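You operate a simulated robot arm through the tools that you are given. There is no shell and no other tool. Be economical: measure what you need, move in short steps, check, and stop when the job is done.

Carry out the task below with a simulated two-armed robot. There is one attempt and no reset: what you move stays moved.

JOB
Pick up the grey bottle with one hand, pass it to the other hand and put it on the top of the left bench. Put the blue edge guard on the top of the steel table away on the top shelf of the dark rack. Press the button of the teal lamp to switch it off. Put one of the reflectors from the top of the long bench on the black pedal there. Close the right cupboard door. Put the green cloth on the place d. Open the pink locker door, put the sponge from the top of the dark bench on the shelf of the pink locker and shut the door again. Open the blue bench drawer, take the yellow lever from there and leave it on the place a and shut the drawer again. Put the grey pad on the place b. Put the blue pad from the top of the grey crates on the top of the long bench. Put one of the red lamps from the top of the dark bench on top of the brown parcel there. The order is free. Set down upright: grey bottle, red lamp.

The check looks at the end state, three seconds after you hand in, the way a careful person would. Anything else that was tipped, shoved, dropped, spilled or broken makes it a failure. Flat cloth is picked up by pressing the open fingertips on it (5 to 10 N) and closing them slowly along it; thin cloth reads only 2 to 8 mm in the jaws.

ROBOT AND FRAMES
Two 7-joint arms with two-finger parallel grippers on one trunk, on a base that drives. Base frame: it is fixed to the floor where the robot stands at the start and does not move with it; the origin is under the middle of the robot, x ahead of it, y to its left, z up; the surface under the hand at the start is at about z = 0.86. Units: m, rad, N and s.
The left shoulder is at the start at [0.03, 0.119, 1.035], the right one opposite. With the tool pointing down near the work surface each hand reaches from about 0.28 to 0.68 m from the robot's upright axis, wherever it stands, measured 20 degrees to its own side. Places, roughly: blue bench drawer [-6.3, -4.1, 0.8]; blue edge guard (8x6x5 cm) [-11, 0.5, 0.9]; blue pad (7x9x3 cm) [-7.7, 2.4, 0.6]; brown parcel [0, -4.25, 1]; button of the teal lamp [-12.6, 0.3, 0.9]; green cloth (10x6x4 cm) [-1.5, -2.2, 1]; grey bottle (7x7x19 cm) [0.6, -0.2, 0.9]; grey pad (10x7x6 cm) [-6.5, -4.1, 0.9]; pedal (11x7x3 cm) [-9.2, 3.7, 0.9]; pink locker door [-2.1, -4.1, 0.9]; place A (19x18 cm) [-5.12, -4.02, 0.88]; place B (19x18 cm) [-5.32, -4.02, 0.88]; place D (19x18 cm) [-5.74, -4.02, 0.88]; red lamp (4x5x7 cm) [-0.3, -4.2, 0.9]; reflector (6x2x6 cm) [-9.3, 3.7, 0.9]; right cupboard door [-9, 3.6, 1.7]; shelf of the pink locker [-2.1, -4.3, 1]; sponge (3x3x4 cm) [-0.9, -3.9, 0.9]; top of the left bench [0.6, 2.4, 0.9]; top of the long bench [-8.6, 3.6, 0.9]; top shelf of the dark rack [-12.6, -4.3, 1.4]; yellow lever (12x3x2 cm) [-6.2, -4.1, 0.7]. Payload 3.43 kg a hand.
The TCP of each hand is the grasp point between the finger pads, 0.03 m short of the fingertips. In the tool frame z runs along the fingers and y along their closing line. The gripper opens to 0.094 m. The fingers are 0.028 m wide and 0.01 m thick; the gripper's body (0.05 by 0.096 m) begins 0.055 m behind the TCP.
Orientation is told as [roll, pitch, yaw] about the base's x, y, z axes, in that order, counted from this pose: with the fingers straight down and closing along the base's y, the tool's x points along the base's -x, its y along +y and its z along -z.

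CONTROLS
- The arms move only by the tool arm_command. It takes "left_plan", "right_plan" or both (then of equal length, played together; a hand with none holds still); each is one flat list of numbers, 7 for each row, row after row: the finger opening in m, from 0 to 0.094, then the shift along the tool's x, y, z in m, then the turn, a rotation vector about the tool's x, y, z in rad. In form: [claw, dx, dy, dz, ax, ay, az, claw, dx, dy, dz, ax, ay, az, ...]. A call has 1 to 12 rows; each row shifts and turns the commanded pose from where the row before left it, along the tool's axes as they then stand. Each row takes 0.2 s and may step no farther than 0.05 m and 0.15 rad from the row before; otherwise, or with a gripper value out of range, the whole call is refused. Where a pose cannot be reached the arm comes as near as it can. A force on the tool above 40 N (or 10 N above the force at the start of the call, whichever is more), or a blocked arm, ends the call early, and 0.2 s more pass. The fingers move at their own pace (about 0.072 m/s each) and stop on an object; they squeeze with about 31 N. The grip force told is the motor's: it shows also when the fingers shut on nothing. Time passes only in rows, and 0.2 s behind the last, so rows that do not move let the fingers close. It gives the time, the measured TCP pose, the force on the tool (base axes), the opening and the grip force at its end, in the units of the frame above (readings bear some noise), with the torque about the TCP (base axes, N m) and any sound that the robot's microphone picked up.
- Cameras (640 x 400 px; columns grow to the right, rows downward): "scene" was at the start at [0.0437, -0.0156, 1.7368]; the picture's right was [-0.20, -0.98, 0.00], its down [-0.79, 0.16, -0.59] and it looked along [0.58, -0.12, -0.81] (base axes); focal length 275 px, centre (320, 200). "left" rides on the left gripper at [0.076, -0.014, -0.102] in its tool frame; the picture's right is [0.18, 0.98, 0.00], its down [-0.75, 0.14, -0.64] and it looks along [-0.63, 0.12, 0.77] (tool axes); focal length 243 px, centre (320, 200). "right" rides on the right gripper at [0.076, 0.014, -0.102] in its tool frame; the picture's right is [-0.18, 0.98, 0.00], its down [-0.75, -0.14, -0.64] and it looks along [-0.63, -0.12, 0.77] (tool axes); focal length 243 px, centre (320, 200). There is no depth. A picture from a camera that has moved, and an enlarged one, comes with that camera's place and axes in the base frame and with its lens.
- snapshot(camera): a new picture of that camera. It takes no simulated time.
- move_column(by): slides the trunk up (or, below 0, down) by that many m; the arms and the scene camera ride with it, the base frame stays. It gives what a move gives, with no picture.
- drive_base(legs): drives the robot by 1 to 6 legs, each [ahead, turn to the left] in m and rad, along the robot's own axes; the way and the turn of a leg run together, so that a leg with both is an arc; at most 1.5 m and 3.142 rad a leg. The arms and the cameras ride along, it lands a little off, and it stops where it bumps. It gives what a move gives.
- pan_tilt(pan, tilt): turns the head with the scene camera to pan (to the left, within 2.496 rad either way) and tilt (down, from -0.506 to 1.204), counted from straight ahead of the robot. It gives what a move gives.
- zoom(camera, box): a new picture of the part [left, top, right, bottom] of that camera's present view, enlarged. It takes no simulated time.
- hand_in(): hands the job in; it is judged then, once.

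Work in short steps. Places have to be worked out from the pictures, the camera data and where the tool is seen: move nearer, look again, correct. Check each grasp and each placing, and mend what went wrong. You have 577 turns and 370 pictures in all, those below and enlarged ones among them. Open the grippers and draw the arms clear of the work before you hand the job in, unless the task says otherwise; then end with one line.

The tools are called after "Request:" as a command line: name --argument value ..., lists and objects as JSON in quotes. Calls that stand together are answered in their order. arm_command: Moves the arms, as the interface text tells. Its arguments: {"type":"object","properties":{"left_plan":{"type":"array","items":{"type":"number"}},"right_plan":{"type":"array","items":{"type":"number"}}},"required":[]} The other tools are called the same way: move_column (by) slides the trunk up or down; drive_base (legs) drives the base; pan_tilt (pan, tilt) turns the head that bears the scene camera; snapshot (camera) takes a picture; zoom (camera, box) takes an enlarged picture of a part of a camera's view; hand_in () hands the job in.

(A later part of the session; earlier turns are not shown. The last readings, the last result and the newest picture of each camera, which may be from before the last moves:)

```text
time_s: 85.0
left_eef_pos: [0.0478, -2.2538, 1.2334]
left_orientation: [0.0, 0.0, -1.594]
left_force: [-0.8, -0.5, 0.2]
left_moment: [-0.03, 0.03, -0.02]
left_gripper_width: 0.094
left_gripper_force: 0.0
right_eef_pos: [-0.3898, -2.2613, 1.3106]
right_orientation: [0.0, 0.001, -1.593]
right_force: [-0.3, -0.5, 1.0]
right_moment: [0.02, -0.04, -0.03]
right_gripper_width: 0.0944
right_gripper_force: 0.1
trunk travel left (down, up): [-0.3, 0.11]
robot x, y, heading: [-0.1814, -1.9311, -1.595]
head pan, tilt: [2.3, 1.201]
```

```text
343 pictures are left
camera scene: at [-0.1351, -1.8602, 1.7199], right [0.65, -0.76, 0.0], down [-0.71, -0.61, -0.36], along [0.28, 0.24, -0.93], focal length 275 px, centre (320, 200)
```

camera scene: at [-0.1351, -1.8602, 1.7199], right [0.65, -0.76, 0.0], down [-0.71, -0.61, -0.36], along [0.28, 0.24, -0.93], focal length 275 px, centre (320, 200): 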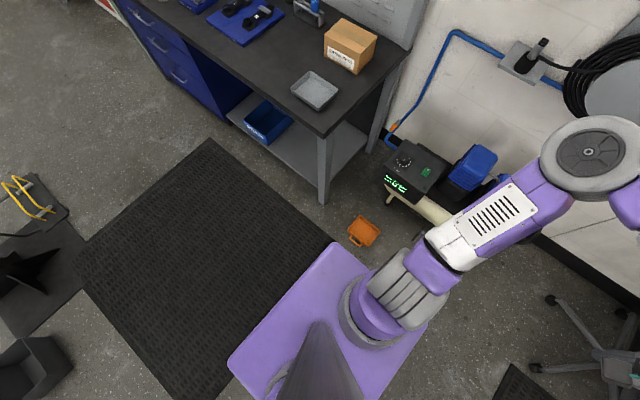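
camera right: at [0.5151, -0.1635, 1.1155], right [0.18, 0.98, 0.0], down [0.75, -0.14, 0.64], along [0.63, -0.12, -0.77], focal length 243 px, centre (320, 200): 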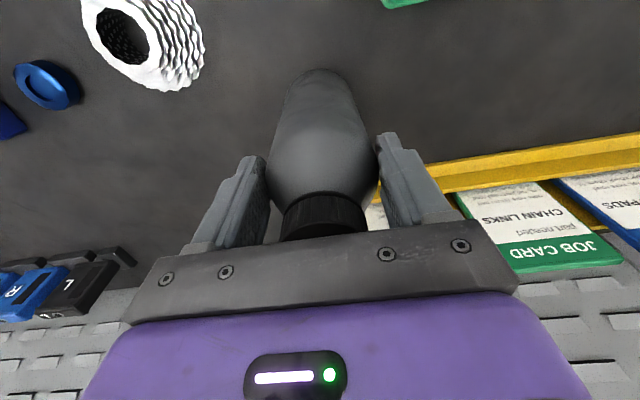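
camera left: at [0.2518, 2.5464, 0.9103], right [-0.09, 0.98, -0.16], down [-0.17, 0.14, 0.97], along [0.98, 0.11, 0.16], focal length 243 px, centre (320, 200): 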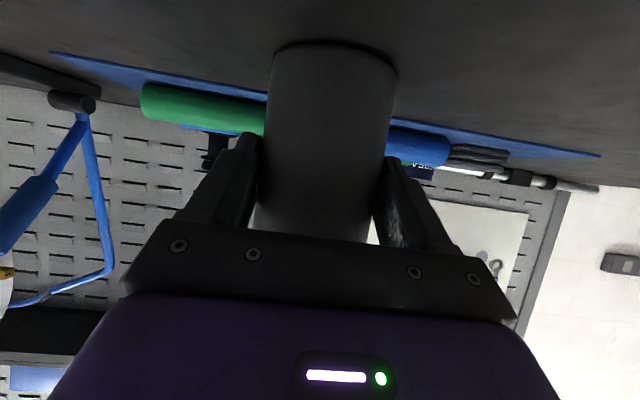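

The robot's body is about 0.5 m wide and 0.37 m deep. I extend both arms forward to bring the elbows in before passing between the chair and the wheel.

Request:
arm_command --left_plan '[0.094, -0.045, -0.01, 0, 0, 0, 0, 0.094, -0.045, -0.01, 0, 0, 0, 0, 0.094, -0.045, -0.01, 0, 0, 0, 0, 0.094, -0.045, -0.01, 0, 0, 0, 0, 0.094, -0.045, -0.01, 0, 0, 0, 0, 0.094, -0.025, -0.01, 0, 0, 0, 0]' --right_plan '[0.094, -0.045, 0.01, 0, 0, 0, 0, 0.094, -0.045, 0.01, 0, 0, 0, 0, 0.094, -0.045, 0.01, 0, 0, 0, 0, 0.094, -0.045, 0.01, 0, 0, 0, 0, 0.094, -0.045, 0.01, 0, 0, 0, 0, 0.094, -0.025, 0.01, 0, 0, 0, 0]'

Request:
drive_base --legs '[[0, 0.358], [0.8, 0], [0, -0.34]]'

Request:
pan_tilt --pan 0 --tilt 1.0

Request:
snapshot --camera "scene"

```text
time_s: 86.4
left_eef_pos: [-0.0196, -2.4994, 1.2321]
left_orientation: [0.002, -0.001, -1.595]
left_force: [0.2, 0.2, 0.4]
left_moment: [0.0, -0.01, 0.01]
left_gripper_width: 0.0938
left_gripper_force: 0.1
right_eef_pos: [-0.3515, -2.4711, 1.3127]
right_orientation: [0.002, 0.0, -1.596]
right_force: [0.5, 0.2, -0.1]
right_moment: [-0.03, -0.04, 0.0]
right_gripper_width: 0.0941
right_gripper_force: 0.1
right hand out of reach, approached as far as the arm can: row 5, 6
trunk travel left (down, up): [-0.3, 0.11]
robot x, y, heading: [-0.1819, -1.9248, -1.593]
head pan, tilt: [2.3, 1.201]
```

```text
time_s: 92.8
left_eef_pos: [0.2293, -3.2623, 1.233]
left_orientation: [0.0, 0.001, -1.601]
left_force: [0.1, -0.5, 0.9]
left_moment: [0.0, -0.01, 0.02]
left_gripper_width: 0.094
left_gripper_force: 0.1
right_eef_pos: [-0.1039, -3.2333, 1.3113]
right_orientation: [0.0, 0.0, -1.603]
right_force: [-0.1, 0.1, -0.3]
right_moment: [0.0, -0.02, 0.01]
right_gripper_width: 0.0941
right_gripper_force: 0.0
trunk travel left (down, up): [-0.3, 0.11]
robot x, y, heading: [0.0698, -2.6843, -1.606]
head pan, tilt: [2.3, 1.201]
```

```text
time_s: 95.0
left_eef_pos: [0.2287, -3.2628, 1.2329]
left_orientation: [0.0, 0.0, -1.603]
left_force: [-0.3, 0.6, 0.2]
left_moment: [0.0, 0.02, 0.02]
left_gripper_width: 0.094
left_gripper_force: 0.0
right_eef_pos: [-0.1023, -3.2335, 1.3121]
right_orientation: [-0.001, 0.0, -1.601]
right_force: [-0.4, -0.4, 0.1]
right_moment: [0.01, 0.0, 0.01]
right_gripper_width: 0.094
right_gripper_force: 0.1
trunk travel left (down, up): [-0.3, 0.11]
robot x, y, heading: [0.0718, -2.6896, -1.6]
head pan, tilt: [0.0, 1.0]
```

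```text
342 pictures are left
camera scene: at [0.0717, -2.7277, 1.7325], right [-1.0, 0.03, 0.0], down [0.03, 0.84, -0.54], along [-0.02, -0.54, -0.84], focal length 275 px, centre (320, 200)
```

scene: 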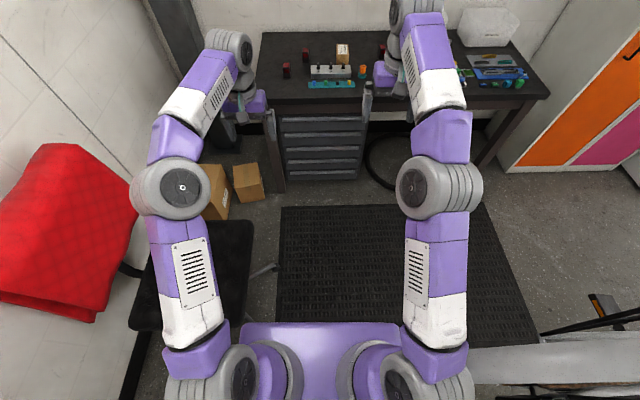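

The body clears the wheel by about 5 cm. I go straight past it, then shift right away from the chair leg.

Request:
drive_base --legs '[[0.3, 0.02], [0.2, -0.25], [0.2, 0.25]]'

Request:
pan_tilt --pan -0.2 --tilt 0.9

Request:
snapshot --camera "scene"

```text
time_s: 99.5
left_eef_pos: [0.176, -3.9664, 1.2331]
left_orientation: [0.0, -0.001, -1.588]
left_force: [0.8, -0.3, 0.2]
left_moment: [-0.01, -0.01, 0.03]
left_gripper_width: 0.0941
left_gripper_force: 0.0
right_eef_pos: [-0.1577, -3.9426, 1.3131]
right_orientation: [0.0, -0.001, -1.588]
right_force: [-0.1, -0.9, -0.3]
right_moment: [0.03, 0.0, -0.02]
right_gripper_width: 0.094
right_gripper_force: 0.1
trunk travel left (down, up): [-0.3, 0.11]
robot x, y, heading: [0.0066, -3.3945, -1.584]
head pan, tilt: [0.0, 1.0]
```

```text
time_s: 100.2
left_eef_pos: [0.1749, -3.966, 1.233]
left_orientation: [-0.001, -0.001, -1.589]
left_force: [0.4, 1.2, 0.6]
left_moment: [-0.01, -0.01, 0.04]
left_gripper_width: 0.0939
left_gripper_force: 0.0
right_eef_pos: [-0.1575, -3.9406, 1.3118]
right_orientation: [0.0, 0.0, -1.587]
right_force: [-0.5, 0.6, 0.7]
right_moment: [-0.03, -0.01, 0.0]
right_gripper_width: 0.0937
right_gripper_force: 0.0
trunk travel left (down, up): [-0.3, 0.11]
robot x, y, heading: [0.0088, -3.3902, -1.587]
head pan, tilt: [-0.201, 0.901]
```

```text
341 pictures are left
camera scene: at [-0.0057, -3.4367, 1.7397], right [-0.98, 0.21, 0.0], down [0.17, 0.77, -0.62], along [-0.13, -0.61, -0.78], focal length 275 px, centre (320, 200)
```

scene: 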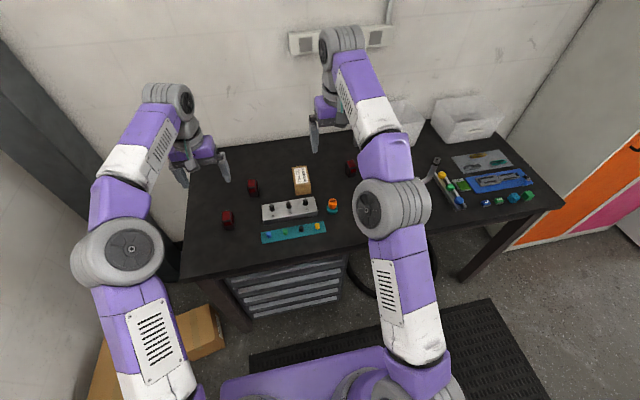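

Bench front edge is at y≈-3.87; lamps at about (0.21,-4.08), (0.11,-4.22), (-0.32,-4.26), parcel at about (-0.08,-4.17). I advance 0.19 m for reach.

Request:
drive_base --legs '[[0.19, 0.01]]'

Request:
arm_command --left_plan '[0.094, 0.04, 0.005, 0, 0, 0, 0, 0.094, 0.03, 0.005, 0, 0, 0, 0]' --right_plan '[0.094, 0.045, -0.02, 0, 0, 0, 0, 0.094, 0.045, -0.02, 0, 0, 0, 0]'

Request:
snapshot --camera "left"

Request:
snapshot --camera "scene"

```text
time_s: 101.7
left_eef_pos: [0.1785, -4.1551, 1.2326]
left_orientation: [-0.001, 0.0, -1.578]
left_force: [-0.1, 0.0, -0.2]
left_moment: [0.01, -0.03, -0.01]
left_gripper_width: 0.0942
left_gripper_force: 0.0
right_eef_pos: [-0.1538, -4.1325, 1.3128]
right_orientation: [0.0, 0.0, -1.576]
right_force: [-0.3, 0.6, 0.1]
right_moment: [0.02, -0.03, -0.01]
right_gripper_width: 0.094
right_gripper_force: 0.1
trunk travel left (down, up): [-0.3, 0.11]
robot x, y, heading: [0.0025, -3.5806, -1.576]
head pan, tilt: [-0.201, 0.901]
```

```text
time_s: 102.3
left_eef_pos: [0.1867, -4.0831, 1.2349]
left_orientation: [-0.001, 0.0, -1.578]
left_force: [-0.2, -0.4, -0.3]
left_moment: [0.03, 0.03, -0.03]
left_gripper_width: 0.0943
left_gripper_force: 0.0
right_eef_pos: [-0.1945, -4.0407, 1.3097]
right_orientation: [-0.001, -0.001, -1.577]
right_force: [-0.3, -0.4, -0.3]
right_moment: [0.03, -0.01, 0.01]
right_gripper_width: 0.0943
right_gripper_force: 0.1
trunk travel left (down, up): [-0.3, 0.11]
robot x, y, heading: [0.0076, -3.5812, -1.572]
head pan, tilt: [-0.201, 0.901]
```

```text
340 pictures are left
camera left: at [0.1737, -4.0062, 1.337], right [0.98, 0.18, 0.0], down [0.14, -0.75, 0.64], along [0.11, -0.63, -0.77], focal length 243 px, centre (320, 200)
```

left: 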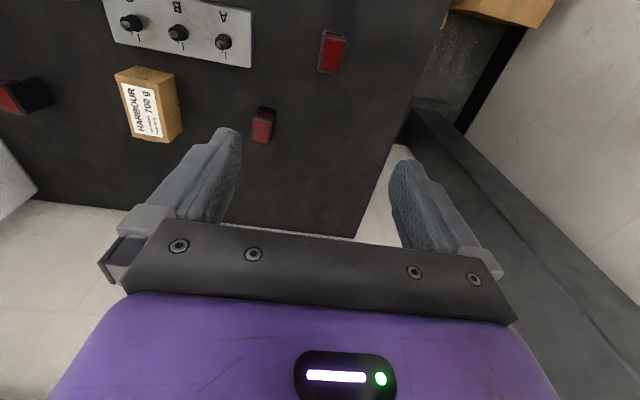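

```text
339 pictures are left
camera scene: at [-0.0078, -3.6256, 1.7397], right [-0.98, 0.21, 0.0], down [0.16, 0.77, -0.62], along [-0.13, -0.61, -0.78], focal length 275 px, centre (320, 200)
```

scene: 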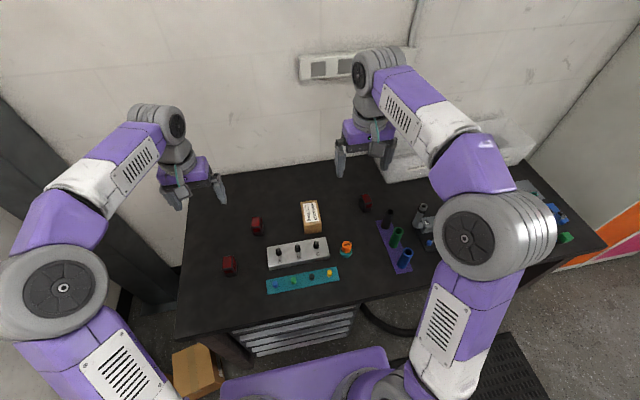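

I zoom in on lamp A and the parcel to judge their shapes.

Request:
zoom --camera "scene" --box '[200, 170, 400, 295]'

Request:
zoom --camera "left" --box '[80, 20, 400, 220]'

```text
3.20 times, centred on (300, 232) of scene
camera zoom: at [-0.0078, -3.6256, 1.7397], right [-0.98, 0.21, 0.0], down [0.16, 0.77, -0.62], along [-0.13, -0.61, -0.78], focal length 880 px, centre (384, 96)
```

zoom: 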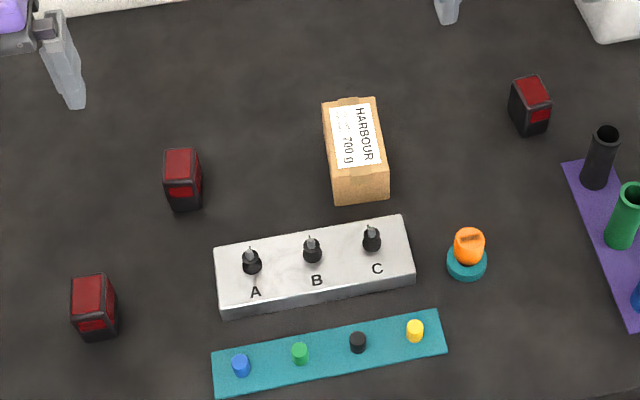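

```text
2.00 times, centred on (240, 120) of left
camera zoom: at [0.1737, -4.0062, 1.337], right [0.98, 0.18, 0.0], down [0.14, -0.75, 0.64], along [0.11, -0.63, -0.77], focal length 485 px, centre (480, 360)
```

zoom: 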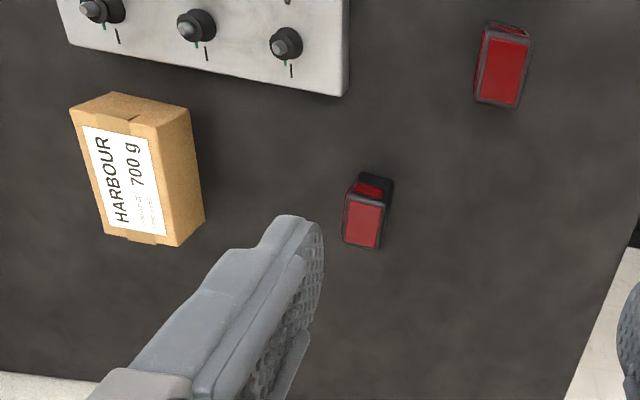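

Lamp A's top centre is at about (0.197, -4.067, 0.94). I move the left hand above it, go down to z≈1.0 and check.

Request:
arm_command --left_plan '[0.094, 0.016, 0.01, 0.035, 0, 0, 0, 0.094, 0, 0, 0.05, 0, 0, 0, 0.094, 0, 0, 0.05, 0, 0, 0, 0.094, 0, 0, 0.05, 0, 0, 0, 0.094, 0, 0, 0.045, 0, 0, 0, 0.094, 0, 0, 0, 0, 0, 0]'

Request:
snapshot --camera "left"

```text
time_s: 103.7
left_eef_pos: [0.1953, -4.0692, 1.0006]
left_orientation: [0.001, -0.001, -1.578]
left_force: [0.5, 0.3, 0.3]
left_moment: [-0.02, 0.0, -0.02]
left_gripper_width: 0.0939
left_gripper_force: 0.0
right_eef_pos: [-0.1929, -4.0422, 1.3104]
right_orientation: [0.001, 0.0, -1.578]
right_force: [0.7, -1.2, -0.1]
right_moment: [-0.01, 0.01, 0.01]
right_gripper_width: 0.0942
right_gripper_force: 0.1
trunk travel left (down, up): [-0.3, 0.11]
robot x, y, heading: [0.0024, -3.5795, -1.58]
head pan, tilt: [-0.201, 0.901]
```

```text
336 pictures are left
camera left: at [0.182, -3.9924, 1.1035], right [0.98, 0.18, 0.0], down [0.14, -0.75, 0.64], along [0.11, -0.63, -0.77], focal length 243 px, centre (320, 200)
```

left: 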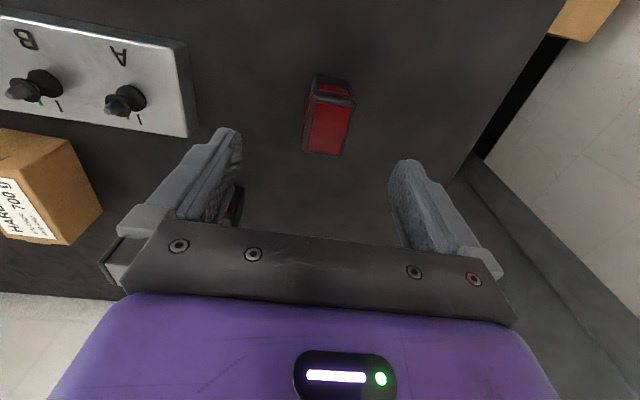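

Triangulating gives lamp top z≈0.92 at (0.201,-4.067). I descend to z≈0.907 and close.

Request:
arm_command --left_plan '[0.094, 0.002, 0.005, 0.045, 0, 0, 0, 0.094, 0, 0, 0.03, 0, 0, 0, 0.094, 0, 0, 0.018, 0, 0, 0, 0.06, 0, 0, 0, 0, 0, 0, 0.03, 0, 0, 0, 0, 0, 0, 0.0, 0, 0, 0, 0, 0, 0, 0.0, 0, 0, 0, 0, 0, 0]'

Request:
snapshot --camera "left"

```text
time_s: 105.3
left_eef_pos: [0.2041, -4.0671, 0.9091]
left_orientation: [-0.001, 0.0, -1.578]
left_force: [-0.8, -0.1, -0.1]
left_moment: [0.02, 0.0, -0.05]
left_gripper_width: 0.0397
left_gripper_force: 30.6
right_eef_pos: [-0.1933, -4.0411, 1.3091]
right_orientation: [0.0, -0.001, -1.576]
right_force: [-0.1, -0.2, 1.3]
right_moment: [0.02, 0.01, -0.02]
right_gripper_width: 0.0942
right_gripper_force: 0.0
trunk travel left (down, up): [-0.3, 0.11]
robot x, y, heading: [0.0062, -3.5812, -1.579]
head pan, tilt: [-0.201, 0.901]
```

```text
335 pictures are left
camera left: at [0.1904, -3.9899, 1.012], right [0.98, 0.18, 0.0], down [0.14, -0.75, 0.64], along [0.11, -0.63, -0.77], focal length 243 px, centre (320, 200)
```

left: 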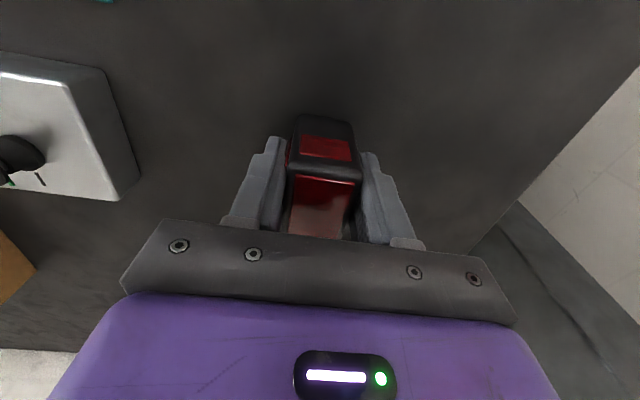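

Gripped. I lift, and move the right hand aside to make room.

Request:
arm_command --left_plan '[0, 0, 0, -0.03, 0, 0, 0, 0, 0, 0, -0.05, 0, 0, 0, 0, 0, 0, -0.05, 0, 0, 0, 0, 0, 0, -0.05, 0, 0, 0, 0, 0, 0, 0, 0, 0, 0]' --right_plan '[0.094, 0.02, -0.04, 0, 0, 0, 0, 0.094, 0.02, -0.04, 0, 0, 0, 0, 0.094, 0.02, -0.04, 0, 0, 0, 0, 0.094, 0.02, -0.04, 0, 0, 0, 0, 0.094, 0.02, -0.04, 0, 0, 0, 0]'

Request:
arm_command --left_plan '[0, -0.02, -0.043, 0, 0, 0, 0, 0, -0.02, -0.043, 0, 0, 0, 0, 0, -0.02, -0.043, 0, 0, 0, 0, 0, -0.02, -0.043, 0, 0, 0, 0, 0, -0.02, -0.043, 0, 0, 0, 0, 0, -0.02, -0.043, 0, 0, 0, 0, 0, -0.025, -0.042, 0, 0, 0, 0, 0, 0, 0, 0, 0, 0, 0]'

Request:
snapshot --camera "left"

Request:
snapshot --camera "scene"

```text
time_s: 106.5
left_eef_pos: [0.2024, -4.0675, 1.0879]
left_orientation: [0.001, 0.0, -1.579]
left_force: [0.1, -0.1, -0.2]
left_moment: [0.0, -0.04, -0.02]
left_gripper_width: 0.0398
left_gripper_force: 30.9
right_eef_pos: [-0.3981, -3.9434, 1.3112]
right_orientation: [-0.001, 0.0, -1.576]
right_force: [0.5, -0.2, 0.3]
right_moment: [0.01, 0.01, 0.0]
right_gripper_width: 0.0942
right_gripper_force: 0.1
trunk travel left (down, up): [-0.3, 0.11]
robot x, y, heading: [0.0089, -3.5809, -1.579]
head pan, tilt: [-0.201, 0.901]
```

```text
time_s: 108.3
left_eef_pos: [-0.0776, -4.1702, 1.0841]
left_orientation: [0.0, 0.002, -1.578]
left_force: [0.4, -0.5, -0.1]
left_moment: [-0.01, 0.0, 0.02]
left_gripper_width: 0.0397
left_gripper_force: 30.3
left hand out of reach, approached as far as the arm can: row 6, 7
right_eef_pos: [-0.3964, -3.9456, 1.3103]
right_orientation: [0.001, 0.001, -1.577]
right_force: [0.5, 0.5, -0.3]
right_moment: [0.01, 0.04, 0.0]
right_gripper_width: 0.0939
right_gripper_force: 0.0
trunk travel left (down, up): [-0.3, 0.11]
robot x, y, heading: [0.0062, -3.5824, -1.578]
head pan, tilt: [-0.201, 0.901]
```

```text
334 pictures are left
camera left: at [-0.0907, -4.0934, 1.1861], right [0.98, 0.18, 0.0], down [0.14, -0.76, 0.64], along [0.11, -0.63, -0.77], focal length 243 px, centre (320, 200)
```

left: 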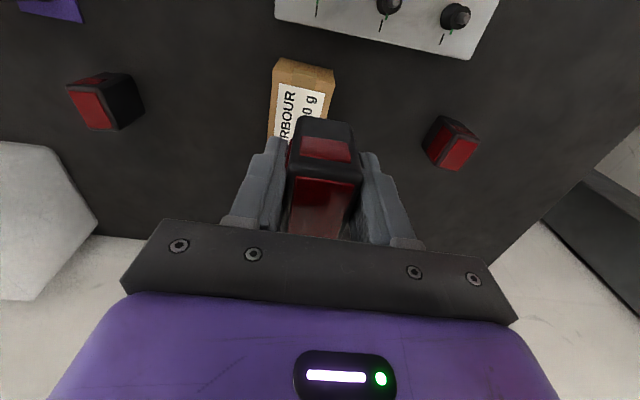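

```text
333 pictures are left
camera scene: at [-0.0075, -3.6272, 1.7397], right [-0.98, 0.21, 0.0], down [0.16, 0.77, -0.62], along [-0.13, -0.61, -0.78], focal length 275 px, centre (320, 200)
```

scene: 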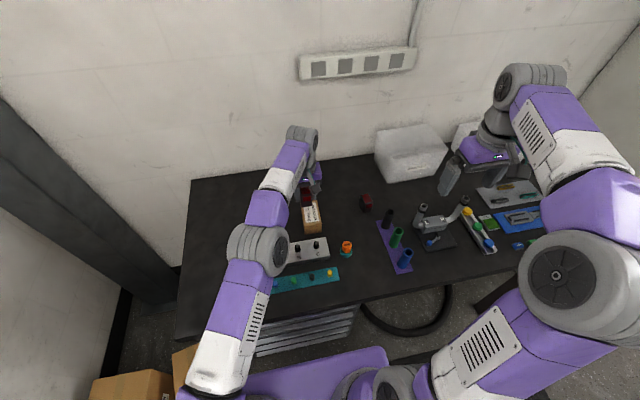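

The arm is at its limit 2–4 cm short. I creep the base forward 4.5 cm with a tiny right turn.

Request:
drive_base --legs '[[0.045, -0.03]]'

Request:
snapshot --camera "left"

```text
time_s: 109.2
left_eef_pos: [-0.0955, -4.2108, 1.0833]
left_orientation: [0.001, -0.001, -1.606]
left_force: [-0.2, -0.3, -0.1]
left_moment: [0.05, 0.02, -0.01]
left_gripper_width: 0.0396
left_gripper_force: 30.9
right_eef_pos: [-0.4082, -3.9772, 1.311]
right_orientation: [0.001, 0.001, -1.607]
right_force: [-0.1, 0.3, 0.0]
right_moment: [0.02, 0.01, -0.01]
right_gripper_width: 0.0935
right_gripper_force: 0.1
trunk travel left (down, up): [-0.3, 0.11]
robot x, y, heading: [0.0026, -3.6211, -1.605]
head pan, tilt: [-0.201, 0.901]
```

```text
332 pictures are left
camera left: at [-0.1067, -4.1342, 1.1863], right [0.99, 0.15, 0.0], down [0.11, -0.76, 0.64], along [0.09, -0.63, -0.77], focal length 243 px, centre (320, 200)
```

left: 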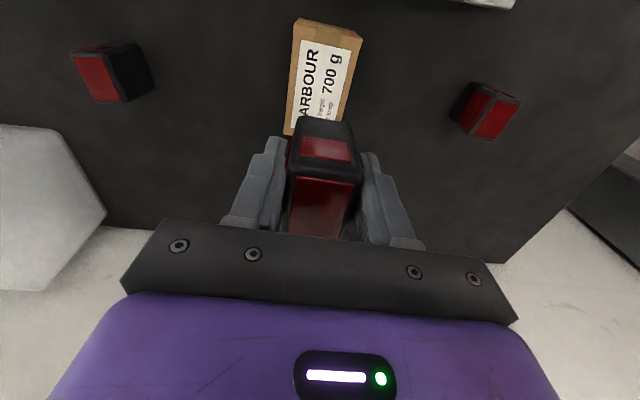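

Parcel top centre computes to (-0.098, -4.21), right under the lamp. I lower.

Request:
arm_command --left_plan '[0, 0, 0, 0.04, 0, 0, 0, 0, 0, 0, 0.04, 0, 0, 0, 0, 0, 0, 0.028, 0, 0, 0, 0, 0, 0, 0, 0, 0, 0]'

Request:
snapshot --camera "left"

```text
time_s: 110.2
left_eef_pos: [-0.0947, -4.2087, 0.9777]
left_orientation: [0.001, 0.001, -1.608]
left_force: [1.2, -0.3, -0.6]
left_moment: [-0.01, -0.01, -0.01]
left_gripper_width: 0.0396
left_gripper_force: 30.9
right_eef_pos: [-0.4091, -3.9747, 1.3118]
right_orientation: [-0.001, 0.0, -1.606]
right_force: [0.0, 0.0, 0.6]
right_moment: [-0.02, 0.01, 0.03]
right_gripper_width: 0.0941
right_gripper_force: 0.0
trunk travel left (down, up): [-0.3, 0.11]
robot x, y, heading: [0.0058, -3.6279, -1.608]
head pan, tilt: [-0.201, 0.901]
```

```text
331 pictures are left
camera left: at [-0.1065, -4.1329, 1.0796], right [0.99, 0.15, 0.0], down [0.11, -0.76, 0.64], along [0.09, -0.64, -0.77], focal length 243 px, centre (320, 200)
```

left: 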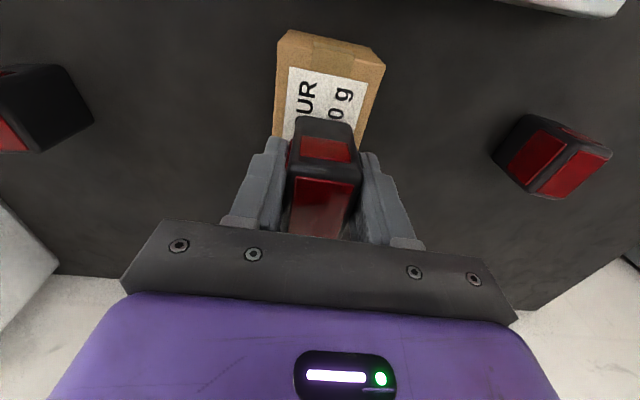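

Aligned. I lower in small steps to contact.

Request:
arm_command --left_plan '[0, 0, 0, 0.005, 0, 0, 0, 0, 0, 0, 0.004, 0, 0, 0, 0, 0, 0, 0.003, 0, 0, 0, 0, 0, 0, 0, 0, 0, 0]'

```text
time_s: 111.2
left_eef_pos: [-0.0951, -4.2094, 0.9661]
left_orientation: [-0.004, -0.008, -1.607]
left_force: [2.2, -1.6, 22.5]
left_moment: [-0.05, -0.02, 0.0]
left_gripper_width: 0.0403
left_gripper_force: 30.6
right_eef_pos: [-0.4073, -3.9739, 1.3118]
right_orientation: [0.0, -0.002, -1.605]
right_force: [-0.1, -0.1, -0.9]
right_moment: [0.0, 0.01, 0.0]
right_gripper_width: 0.0938
right_gripper_force: 0.1
trunk travel left (down, up): [-0.3, 0.11]
robot x, y, heading: [0.0082, -3.6276, -1.605]
head pan, tilt: [-0.201, 0.901]
```

Contact at z≈0.966. I ease up 2 mm, open and lift off.

Request:
arm_command --left_plan '[0, 0, 0, -0.002, 0, 0, 0, 0.02, 0, 0, 0, 0, 0, 0, 0.05, 0, 0, 0, 0, 0, 0, 0.09, 0, 0, 0, 0, 0, 0, 0.09, 0, 0, 0, 0, 0, 0, 0.09, 0, 0, -0.03, 0, 0, 0, 0.09, 0, 0, -0.05, 0, 0, 0, 0.09, 0, 0, -0.05, 0, 0, 0, 0.09, 0, 0, -0.05, 0, 0, 0, 0.09, 0.04, 0.03, 0, 0, 0, 0, 0.09, 0.04, 0.03, 0, 0, 0, 0]'

Request:
snapshot --camera "left"

Request:
snapshot --camera "scene"

```text
time_s: 113.6
left_eef_pos: [-0.0264, -4.1225, 1.1334]
left_orientation: [-0.004, -0.005, -1.607]
left_force: [0.2, 0.4, -0.2]
left_moment: [-0.01, -0.02, -0.01]
left_gripper_width: 0.0903
left_gripper_force: 0.1
left hand out of reach, approached as far as the arm can: row 9
right_eef_pos: [-0.408, -3.9741, 1.3108]
right_orientation: [0.002, 0.0, -1.608]
right_force: [0.3, 0.4, 0.4]
right_moment: [-0.02, 0.01, 0.02]
right_gripper_width: 0.094
right_gripper_force: 0.2
trunk travel left (down, up): [-0.3, 0.11]
robot x, y, heading: [0.005, -3.6275, -1.604]
head pan, tilt: [-0.201, 0.901]
```

```text
330 pictures are left
camera left: at [-0.0377, -4.0447, 1.2358], right [0.99, 0.15, 0.0], down [0.12, -0.76, 0.65], along [0.09, -0.64, -0.76], focal length 243 px, centre (320, 200)
```

left: 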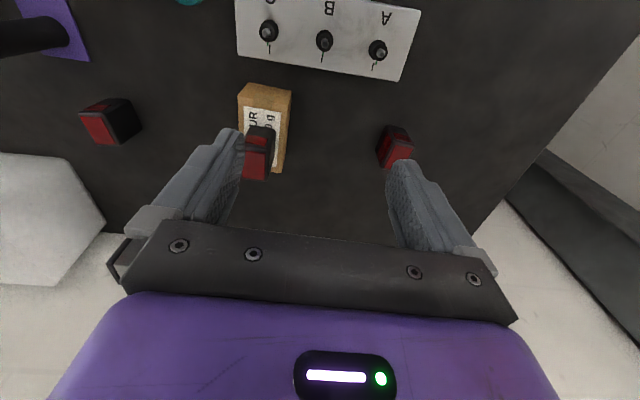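

```text
329 pictures are left
camera scene: at [-0.009, -3.6689, 1.7397], right [-0.97, 0.23, 0.0], down [0.18, 0.76, -0.62], along [-0.15, -0.6, -0.78], focal length 275 px, centre (320, 200)
```

scene: 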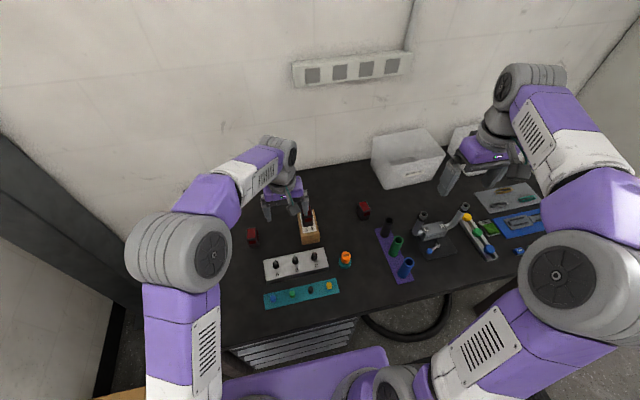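

The lamp stands on the parcel. Next the sponge near x≈-0.9: I draw both arms forward/in, back off 10 cm, turn right and drive along between bench and bike.

Request:
arm_command --left_plan '[0.09, 0, 0, -0.05, 0, 0, 0, 0.09, 0, 0.04, -0.03, 0, 0, 0, 0.09, -0.01, 0.04, -0.02, 0, 0, 0, 0.09, -0.01, 0.04, 0, 0, 0, 0, 0.09, -0.02, 0.03, 0, 0, 0, 0, 0.09, -0.02, 0, 0, 0, 0, 0]' --right_plan '[0.094, -0.03, 0.03, 0, 0, 0, 0, 0.094, -0.03, 0.03, 0, 0, 0, 0, 0.094, -0.03, 0.03, 0, 0, 0, 0, 0.094, -0.03, 0.03, 0, 0, 0, 0, 0.094, -0.03, 0.04, 0, 0, 0, 0, 0.094, -0.03, 0.04, 0, 0, 0, 0]'

Request:
drive_base --legs '[[-0.1, 0]]'

Request:
pan_tilt --pan -1.4 --tilt 0.7

Request:
snapshot --camera "scene"

```text
time_s: 115.0
left_eef_pos: [0.1202, -4.1885, 1.2346]
left_orientation: [-0.002, 0.0, -1.607]
left_force: [-0.4, -0.3, 0.2]
left_moment: [0.01, -0.03, 0.0]
left_gripper_width: 0.0902
left_gripper_force: 0.0
right_eef_pos: [-0.2144, -4.1604, 1.3087]
right_orientation: [-0.001, 0.001, -1.607]
right_force: [-0.3, -0.7, -0.8]
right_moment: [0.05, 0.04, 0.01]
right_gripper_width: 0.094
right_gripper_force: 0.0
trunk travel left (down, up): [-0.3, 0.11]
robot x, y, heading: [0.008, -3.6254, -1.602]
head pan, tilt: [-0.201, 0.901]
```

```text
time_s: 116.2
left_eef_pos: [0.1216, -4.0874, 1.2335]
left_orientation: [0.001, -0.001, -1.607]
left_force: [0.3, 0.3, -0.3]
left_moment: [-0.01, 0.01, -0.03]
left_gripper_width: 0.09
left_gripper_force: 0.1
right_eef_pos: [-0.2115, -4.0597, 1.3101]
right_orientation: [0.0, 0.0, -1.606]
right_force: [-0.4, 0.3, 0.6]
right_moment: [-0.03, -0.02, 0.02]
right_gripper_width: 0.0939
right_gripper_force: 0.1
trunk travel left (down, up): [-0.3, 0.11]
robot x, y, heading: [0.0063, -3.5255, -1.606]
head pan, tilt: [-0.201, 0.901]
```

```text
time_s: 117.6
left_eef_pos: [0.1224, -4.0867, 1.2343]
left_orientation: [0.0, 0.0, -1.607]
left_force: [0.6, -1.0, 0.4]
left_moment: [-0.01, 0.0, -0.02]
left_gripper_width: 0.09
left_gripper_force: 0.0
right_eef_pos: [-0.2115, -4.0599, 1.3099]
right_orientation: [0.002, 0.0, -1.607]
right_force: [-0.7, 0.0, 0.4]
right_moment: [0.01, 0.03, 0.04]
right_gripper_width: 0.0938
right_gripper_force: 0.1
trunk travel left (down, up): [-0.3, 0.11]
robot x, y, heading: [0.0051, -3.5265, -1.603]
head pan, tilt: [-1.4, 0.7]
```

```text
328 pictures are left
camera scene: at [-0.0725, -3.5087, 1.7559], right [-0.14, 0.99, 0.0], down [0.64, 0.09, -0.76], along [-0.76, -0.1, -0.64], focal length 275 px, centre (320, 200)
```

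scene: 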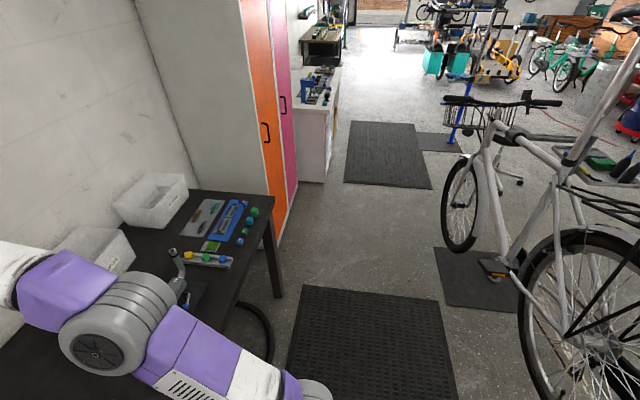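

The corridor is wide enough and the locker front is free. I zoom on the right end of the bench to find the sponge.

Request:
zoom --camera "scene" --box '[160, 180, 288, 260]'

```text
5.00 times, centred on (224, 220) of scene
camera zoom: at [-0.0725, -3.5087, 1.7559], right [-0.14, 0.99, 0.0], down [0.64, 0.09, -0.76], along [-0.76, -0.1, -0.64], focal length 1374 px, centre (800, 100)
```

zoom: 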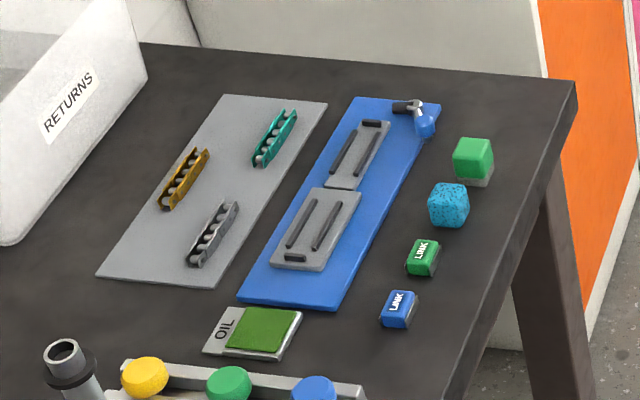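

The blue speckled cube at about (-0.906, -3.94) is the sponge. I drive there and face the bench.

Request:
drive_base --legs '[[0, -1.54], [0.62, 0], [0, 1.57]]'

Request:
pan_tilt --pan -0.5 --tilt 0.9

Request:
snapshot --camera "scene"

```text
time_s: 128.8
left_eef_pos: [-0.5106, -4.0527, 1.2337]
left_orientation: [0.001, 0.001, -1.629]
left_force: [-0.7, 0.1, -0.1]
left_moment: [0.01, 0.0, -0.01]
left_gripper_width: 0.09
left_gripper_force: 0.0
right_eef_pos: [-0.8431, -4.0171, 1.3093]
right_orientation: [-0.001, 0.0, -1.629]
right_force: [0.4, 0.1, -0.6]
right_moment: [0.0, -0.01, 0.0]
right_gripper_width: 0.094
right_gripper_force: 0.1
trunk travel left (down, up): [-0.3, 0.11]
robot x, y, heading: [-0.6118, -3.4928, -1.633]
head pan, tilt: [-1.4, 0.7]
```

```text
time_s: 130.0
left_eef_pos: [-0.5102, -4.0532, 1.2341]
left_orientation: [0.001, -0.001, -1.629]
left_force: [-1.2, 0.1, 0.0]
left_moment: [-0.03, -0.03, 0.01]
left_gripper_width: 0.0899
left_gripper_force: 0.1
right_eef_pos: [-0.8444, -4.0169, 1.3088]
right_orientation: [-0.001, 0.001, -1.628]
right_force: [0.3, -0.4, -0.2]
right_moment: [-0.01, 0.02, -0.03]
right_gripper_width: 0.0941
right_gripper_force: 0.0
trunk travel left (down, up): [-0.3, 0.11]
robot x, y, heading: [-0.6131, -3.4923, -1.63]
head pan, tilt: [-0.499, 0.901]
```

```text
326 pictures are left
camera scene: at [-0.6476, -3.5242, 1.7397], right [-0.85, 0.53, 0.0], down [0.42, 0.66, -0.62], along [-0.33, -0.53, -0.78], focal length 275 px, centre (320, 200)
```

scene: 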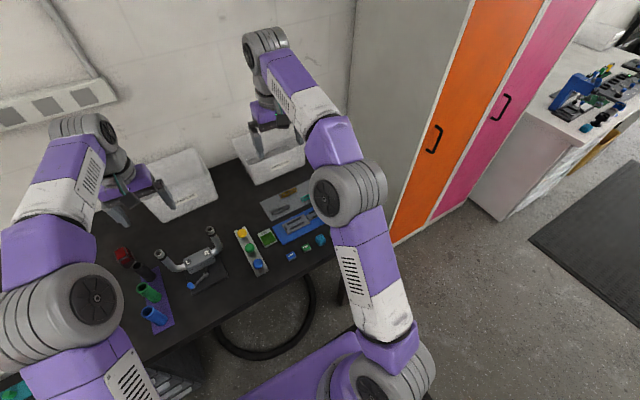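

Neighbours lie along x, so I'll grasp with the fingers closing along y: I turn the right hand 90° above it.

Request:
arm_command --right_plan '[0.06, 0.03, -0.03, 0, 0, 0, 0, 0.06, 0.035, -0.035, 0, 0, 0, 0, 0.06, 0, 0, 0, 0, 0, -0.15, 0.06, 0, 0, 0, 0, 0, -0.15, 0.06, 0, 0, 0, 0, 0, -0.15, 0.06, 0, 0, 0, 0, 0, -0.15, 0.06, 0, 0, 0, 0, 0, -0.15, 0.06, 0, 0, 0, 0, 0, -0.15, 0.06, 0, 0, 0, 0, 0, -0.15, 0.06, 0, 0, 0, 0, 0, -0.15, 0.06, 0, 0, 0, 0, 0, -0.15, 0.06, 0, 0, 0, 0, 0, -0.15]'

Request:
snapshot --camera "right"

```text
time_s: 132.6
left_eef_pos: [-0.51, -4.0536, 1.234]
left_orientation: [-0.001, 0.0, -1.63]
left_force: [0.1, 0.1, 0.1]
left_moment: [0.01, 0.03, 0.02]
left_gripper_width: 0.09
left_gripper_force: 0.0
right_eef_pos: [-0.9035, -3.9487, 1.3111]
right_orientation: [0.001, 0.0, -0.128]
right_force: [-0.4, 0.0, 0.3]
right_moment: [-0.01, 0.01, -0.02]
right_gripper_width: 0.06
right_gripper_force: 0.1
trunk travel left (down, up): [-0.3, 0.11]
robot x, y, heading: [-0.6108, -3.4879, -1.627]
head pan, tilt: [-0.499, 0.901]
```

```text
325 pictures are left
camera right: at [-0.9793, -3.9255, 1.413], right [0.31, 0.95, 0.0], down [0.73, -0.24, 0.64], along [0.61, -0.2, -0.77], focal length 243 px, centre (320, 200)
```

right: 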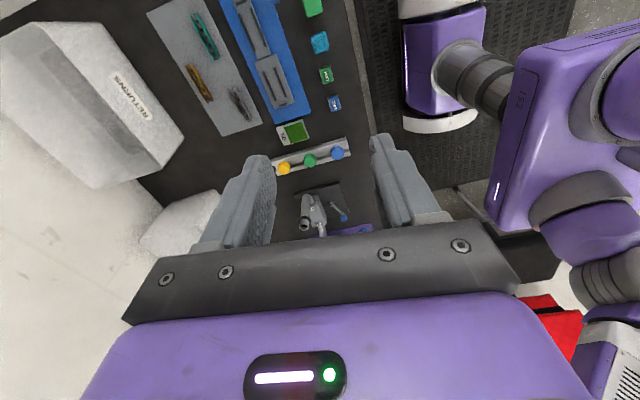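

I shift 1.3 cm and descend to z≈0.98 for a closer look.

Request:
arm_command --right_plan '[0.06, 0.013, 0.001, 0.045, 0, 0, 0, 0.06, 0, 0, 0.048, 0, 0, 0, 0.06, 0, 0, 0.048, 0, 0, 0, 0.06, 0, 0, 0.048, 0, 0, 0, 0.06, 0, 0, 0.048, 0, 0, 0, 0.06, 0, 0, 0.048, 0, 0, 0, 0.06, 0, 0, 0.045, 0, 0, 0, 0.06, 0, 0, 0, 0, 0, 0]'

Request:
snapshot --camera "right"

```text
time_s: 134.4
left_eef_pos: [-0.5096, -4.0514, 1.2352]
left_orientation: [-0.001, 0.001, -1.631]
left_force: [-0.5, 0.8, -0.2]
left_moment: [-0.01, 0.02, 0.02]
left_gripper_width: 0.0898
left_gripper_force: 0.0
right_eef_pos: [-0.9179, -3.947, 0.9802]
right_orientation: [0.001, -0.001, -0.131]
right_force: [-0.3, 0.0, 0.0]
right_moment: [0.01, -0.01, 0.0]
right_gripper_width: 0.0601
right_gripper_force: 0.1
trunk travel left (down, up): [-0.3, 0.11]
robot x, y, heading: [-0.6124, -3.4886, -1.632]
head pan, tilt: [-0.499, 0.901]
```

```text
324 pictures are left
camera right: at [-0.9935, -3.9231, 1.0829], right [0.31, 0.95, 0.0], down [0.73, -0.24, 0.64], along [0.61, -0.2, -0.77], focal length 243 px, centre (320, 200)
```

right: 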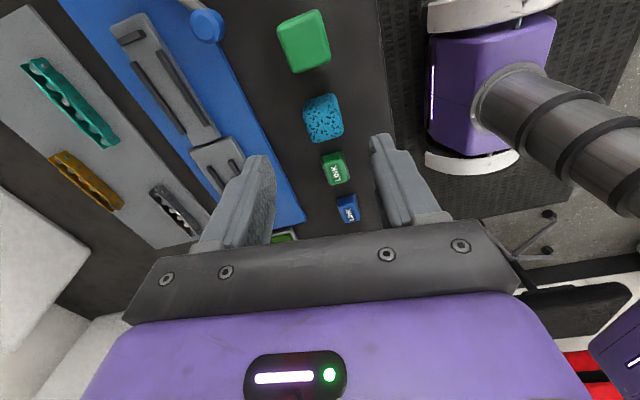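

The sponge is right below. I descend to z≈0.897 and close.

Request:
arm_command --right_plan '[0.06, 0.001, 0.001, 0.04, 0, 0, 0, 0.06, 0, 0, 0.03, 0, 0, 0, 0.06, 0, 0, 0.013, 0, 0, 0, 0.06, 0, 0, 0, 0, 0, 0, 0.03, 0, 0, 0, 0, 0, 0, 0.01, 0, 0, 0, 0, 0, 0, 0.01, 0, 0, 0, 0, 0, 0]'

Request:
snapshot --camera "right"

```text
time_s: 136.0
left_eef_pos: [-0.5103, -4.0528, 1.2349]
left_orientation: [0.0, 0.001, -1.63]
left_force: [0.7, -0.3, -0.4]
left_moment: [0.04, 0.02, 0.01]
left_gripper_width: 0.0901
left_gripper_force: 0.0
right_eef_pos: [-0.9187, -3.9425, 0.896]
right_orientation: [0.001, 0.0, -0.131]
right_force: [-0.1, 0.1, 1.8]
right_moment: [0.06, 0.0, -0.03]
right_gripper_width: 0.0309
right_gripper_force: 30.7
trunk travel left (down, up): [-0.3, 0.11]
robot x, y, heading: [-0.6129, -3.4884, -1.629]
head pan, tilt: [-0.499, 0.901]
```

```text
323 pictures are left
camera right: at [-0.9926, -3.9192, 0.9998], right [0.31, 0.95, 0.0], down [0.73, -0.24, 0.64], along [0.61, -0.2, -0.77], focal length 243 px, centre (320, 200)
```

right: 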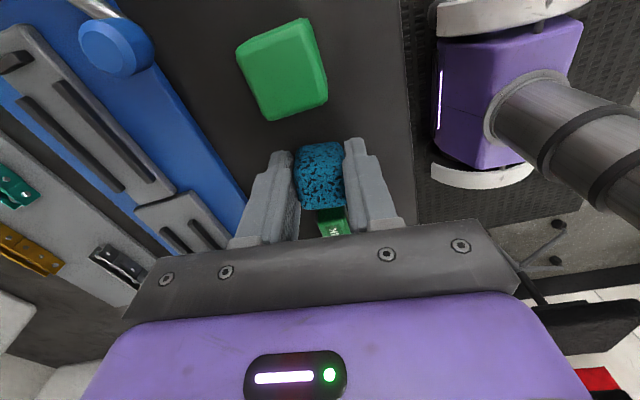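

Sponge held. I lift it and turn the hand back.

Request:
arm_command --right_plan '[0.01, 0, 0, -0.03, 0, 0, 0, 0.01, 0, 0, -0.05, 0, 0, 0, 0.01, 0, 0, -0.05, 0, 0, 0.15, 0.01, 0, 0, -0.05, 0, 0, 0.15, 0.01, 0, 0, -0.05, 0, 0, 0.15, 0.01, 0, 0, -0.05, 0, 0, 0.15, 0.01, 0, 0, -0.05, 0, 0, 0.15, 0.01, 0, 0, -0.04, 0, 0, 0.15, 0.01, 0, 0, 0, 0, 0, 0.15, 0.01, 0, 0, 0, 0, 0, 0.15, 0.01, 0, 0, 0, 0, 0, 0.15, 0.01, 0, 0, 0, 0, 0, 0.15]'

Request:
pan_tilt --pan -0.9 --tilt 0.4

Request:
snapshot --camera "scene"

```text
time_s: 138.6
left_eef_pos: [-0.5118, -4.0522, 1.2343]
left_orientation: [0.001, 0.001, -1.631]
left_force: [0.4, -0.1, -0.4]
left_moment: [0.0, 0.03, 0.01]
left_gripper_width: 0.0898
left_gripper_force: 0.0
right_eef_pos: [-0.9205, -3.9448, 1.2668]
right_orientation: [0.0, 0.0, -1.632]
right_force: [0.8, -0.3, 0.4]
right_moment: [0.03, 0.01, -0.01]
right_gripper_width: 0.028
right_gripper_force: 31.5
trunk travel left (down, up): [-0.3, 0.11]
robot x, y, heading: [-0.6111, -3.4872, -1.628]
head pan, tilt: [-0.499, 0.901]
```

```text
time_s: 139.5
left_eef_pos: [-0.5091, -4.0525, 1.2347]
left_orientation: [-0.001, -0.002, -1.632]
left_force: [0.1, 0.3, -0.5]
left_moment: [-0.03, 0.0, -0.03]
left_gripper_width: 0.0901
left_gripper_force: 0.0
right_eef_pos: [-0.92, -3.9442, 1.2685]
right_orientation: [0.0, 0.001, -1.629]
right_force: [0.0, 0.1, -0.3]
right_moment: [0.01, -0.01, 0.02]
right_gripper_width: 0.0282
right_gripper_force: 31.0
trunk travel left (down, up): [-0.3, 0.11]
robot x, y, heading: [-0.6142, -3.4939, -1.633]
head pan, tilt: [-0.901, 0.4]
```

```text
322 pictures are left
camera scene: at [-0.6834, -3.5135, 1.7826], right [-0.57, 0.82, 0.0], down [0.32, 0.22, -0.92], along [-0.75, -0.53, -0.39], focal length 275 px, centre (320, 200)
```

scene: 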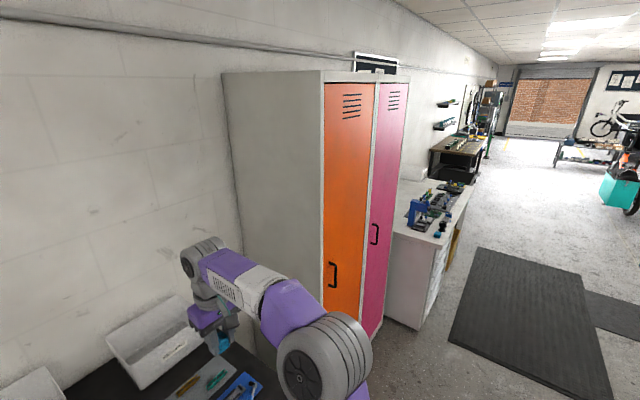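

The pink door's handle is on its left, so the right hand should open it and the left should carry the sponge. I first set the sponge on a free spot near (-0.75,-3.92), to retake it with the left hand; look first from above.

Request:
arm_command --right_plan '[0.01, 0.008, 0.042, 0, 0, 0, 0, 0.01, 0.008, 0.042, 0, 0, 0, 0, 0.01, 0.008, 0.042, 0, 0, 0, 0, 0.01, 0.01, 0.042, 0, 0, 0, 0, 0.01, 0, 0, 0.04, 0, 0, 0, 0.01, 0, 0, 0.04, 0, 0, 0, 0.01, 0, 0, 0.04, 0, 0, 0, 0.01, 0, 0, 0, 0, 0, 0]'

Request:
snapshot --camera "right"

```text
time_s: 141.3
left_eef_pos: [-0.51, -4.0519, 1.2342]
left_orientation: [-0.001, 0.0, -1.63]
left_force: [0.7, -0.5, -0.4]
left_moment: [-0.02, 0.01, 0.03]
left_gripper_width: 0.0902
left_gripper_force: 0.1
right_eef_pos: [-0.7519, -3.9177, 1.1453]
right_orientation: [-0.001, 0.001, -1.63]
right_force: [-0.1, 0.5, 0.0]
right_moment: [-0.05, 0.0, -0.03]
right_gripper_width: 0.0281
right_gripper_force: 30.8
trunk travel left (down, up): [-0.3, 0.11]
robot x, y, heading: [-0.6129, -3.4922, -1.628]
head pan, tilt: [-0.901, 0.4]
```

```text
321 pictures are left
camera right: at [-0.7338, -3.8433, 1.2487], right [0.97, -0.24, 0.0], down [-0.19, -0.74, 0.64], along [-0.15, -0.62, -0.77], focal length 243 px, centre (320, 200)
```

right: 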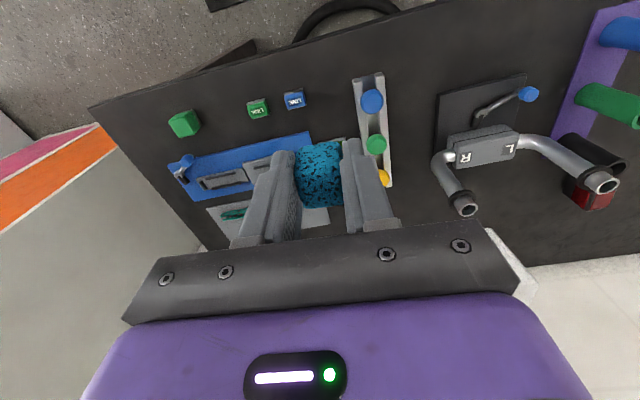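

The spot under the hand is free. I lower and set the sponge down, opening only to 5 cm.

Request:
arm_command --right_plan '[0.01, 0, 0.004, 0.048, 0, 0, 0, 0.01, 0, 0, 0.048, 0, 0, 0, 0.01, 0, 0, 0.048, 0, 0, 0, 0.01, 0, 0, 0.048, 0, 0, 0, 0.01, 0, 0, 0.04, 0, 0, 0, 0.01, 0, 0, 0.014, 0, 0, 0, 0.01, 0, 0, 0, 0, 0, 0, 0.03, 0, 0, 0, 0, 0, 0, 0.048, 0, 0, 0, 0, 0, 0, 0.048, 0, 0, 0, 0, 0, 0]'

Request:
arm_command --right_plan '[0.048, 0, 0, -0.04, 0, 0, 0, 0.048, 0, 0, -0.048, 0, 0, 0, 0.048, 0, 0, -0.048, 0, 0, 0, 0.048, 0, 0, -0.048, 0, 0, 0, 0.048, 0, 0, -0.048, 0, 0, 0, 0.048, 0, 0, -0.048, 0, 0, 0, 0.048, 0, -0.045, 0, 0, 0, 0, 0.048, 0, -0.045, 0, 0, 0, 0, 0.048, 0, -0.045, 0, 0, 0, 0, 0.048, 0, -0.045, 0, 0, 0, 0]'

Request:
drive_base --legs '[[0, -0.6]]'

Request:
pan_tilt --pan 0.2 --tilt 0.9

Request:
snapshot --camera "scene"

```text
time_s: 143.5
left_eef_pos: [-0.5109, -4.0521, 1.2337]
left_orientation: [0.001, 0.0, -1.63]
left_force: [-0.2, -0.2, 0.4]
left_moment: [-0.02, -0.04, -0.01]
left_gripper_width: 0.09
left_gripper_force: 0.0
right_eef_pos: [-0.745, -3.9187, 0.9]
right_orientation: [-0.001, -0.001, -1.629]
right_force: [-0.7, 0.8, 0.2]
right_moment: [-0.02, -0.02, 0.0]
right_gripper_width: 0.0482
right_gripper_force: 0.1
trunk travel left (down, up): [-0.3, 0.11]
robot x, y, heading: [-0.6106, -3.4934, -1.632]
head pan, tilt: [-0.901, 0.4]
```

```text
time_s: 145.7
left_eef_pos: [-0.5122, -4.0523, 1.2338]
left_orientation: [0.001, 0.0, -1.63]
left_force: [-0.5, 0.4, -0.1]
left_moment: [-0.01, -0.04, -0.01]
left_gripper_width: 0.0901
left_gripper_force: 0.0
right_eef_pos: [-0.9272, -3.913, 1.1811]
right_orientation: [0.0, 0.001, -1.63]
right_force: [-0.3, -0.3, -0.5]
right_moment: [0.01, -0.01, -0.01]
right_gripper_width: 0.0483
right_gripper_force: 0.0
trunk travel left (down, up): [-0.3, 0.11]
robot x, y, heading: [-0.611, -3.4875, -1.633]
head pan, tilt: [-0.901, 0.4]
```

```text
time_s: 147.8
left_eef_pos: [-0.8457, -4.0106, 1.2335]
left_orientation: [0.001, 0.0, -2.228]
left_force: [0.6, 0.9, -0.4]
left_moment: [0.0, 0.03, 0.02]
left_gripper_width: 0.09
left_gripper_force: 0.1
right_eef_pos: [-1.1091, -3.6616, 1.1821]
right_orientation: [-0.001, 0.0, -2.227]
right_force: [0.5, -0.1, 0.9]
right_moment: [-0.01, -0.02, -0.01]
right_gripper_width: 0.0481
right_gripper_force: 0.0
trunk travel left (down, up): [-0.3, 0.11]
robot x, y, heading: [-0.6132, -3.4884, -2.232]
head pan, tilt: [-0.901, 0.4]
```

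```text
time_s: 149.1
left_eef_pos: [-0.8463, -4.011, 1.2343]
left_orientation: [0.0, -0.001, -2.229]
left_force: [-0.4, 0.3, -0.2]
left_moment: [-0.02, 0.01, 0.01]
left_gripper_width: 0.0898
left_gripper_force: 0.0
right_eef_pos: [-1.1093, -3.6616, 1.1809]
right_orientation: [0.0, 0.001, -2.227]
right_force: [0.6, 0.3, 0.3]
right_moment: [-0.01, 0.01, 0.01]
right_gripper_width: 0.048
right_gripper_force: 0.2
trunk travel left (down, up): [-0.3, 0.11]
robot x, y, heading: [-0.6095, -3.4894, -2.224]
head pan, tilt: [0.201, 0.901]
```

```text
320 pictures are left
camera scene: at [-0.6243, -3.5341, 1.7397], right [-0.9, 0.44, 0.0], down [0.35, 0.7, -0.62], along [-0.27, -0.56, -0.78], focal length 275 px, centre (320, 200)
```

scene: 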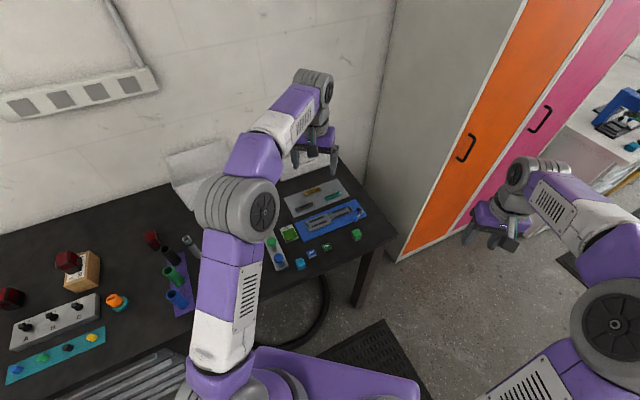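

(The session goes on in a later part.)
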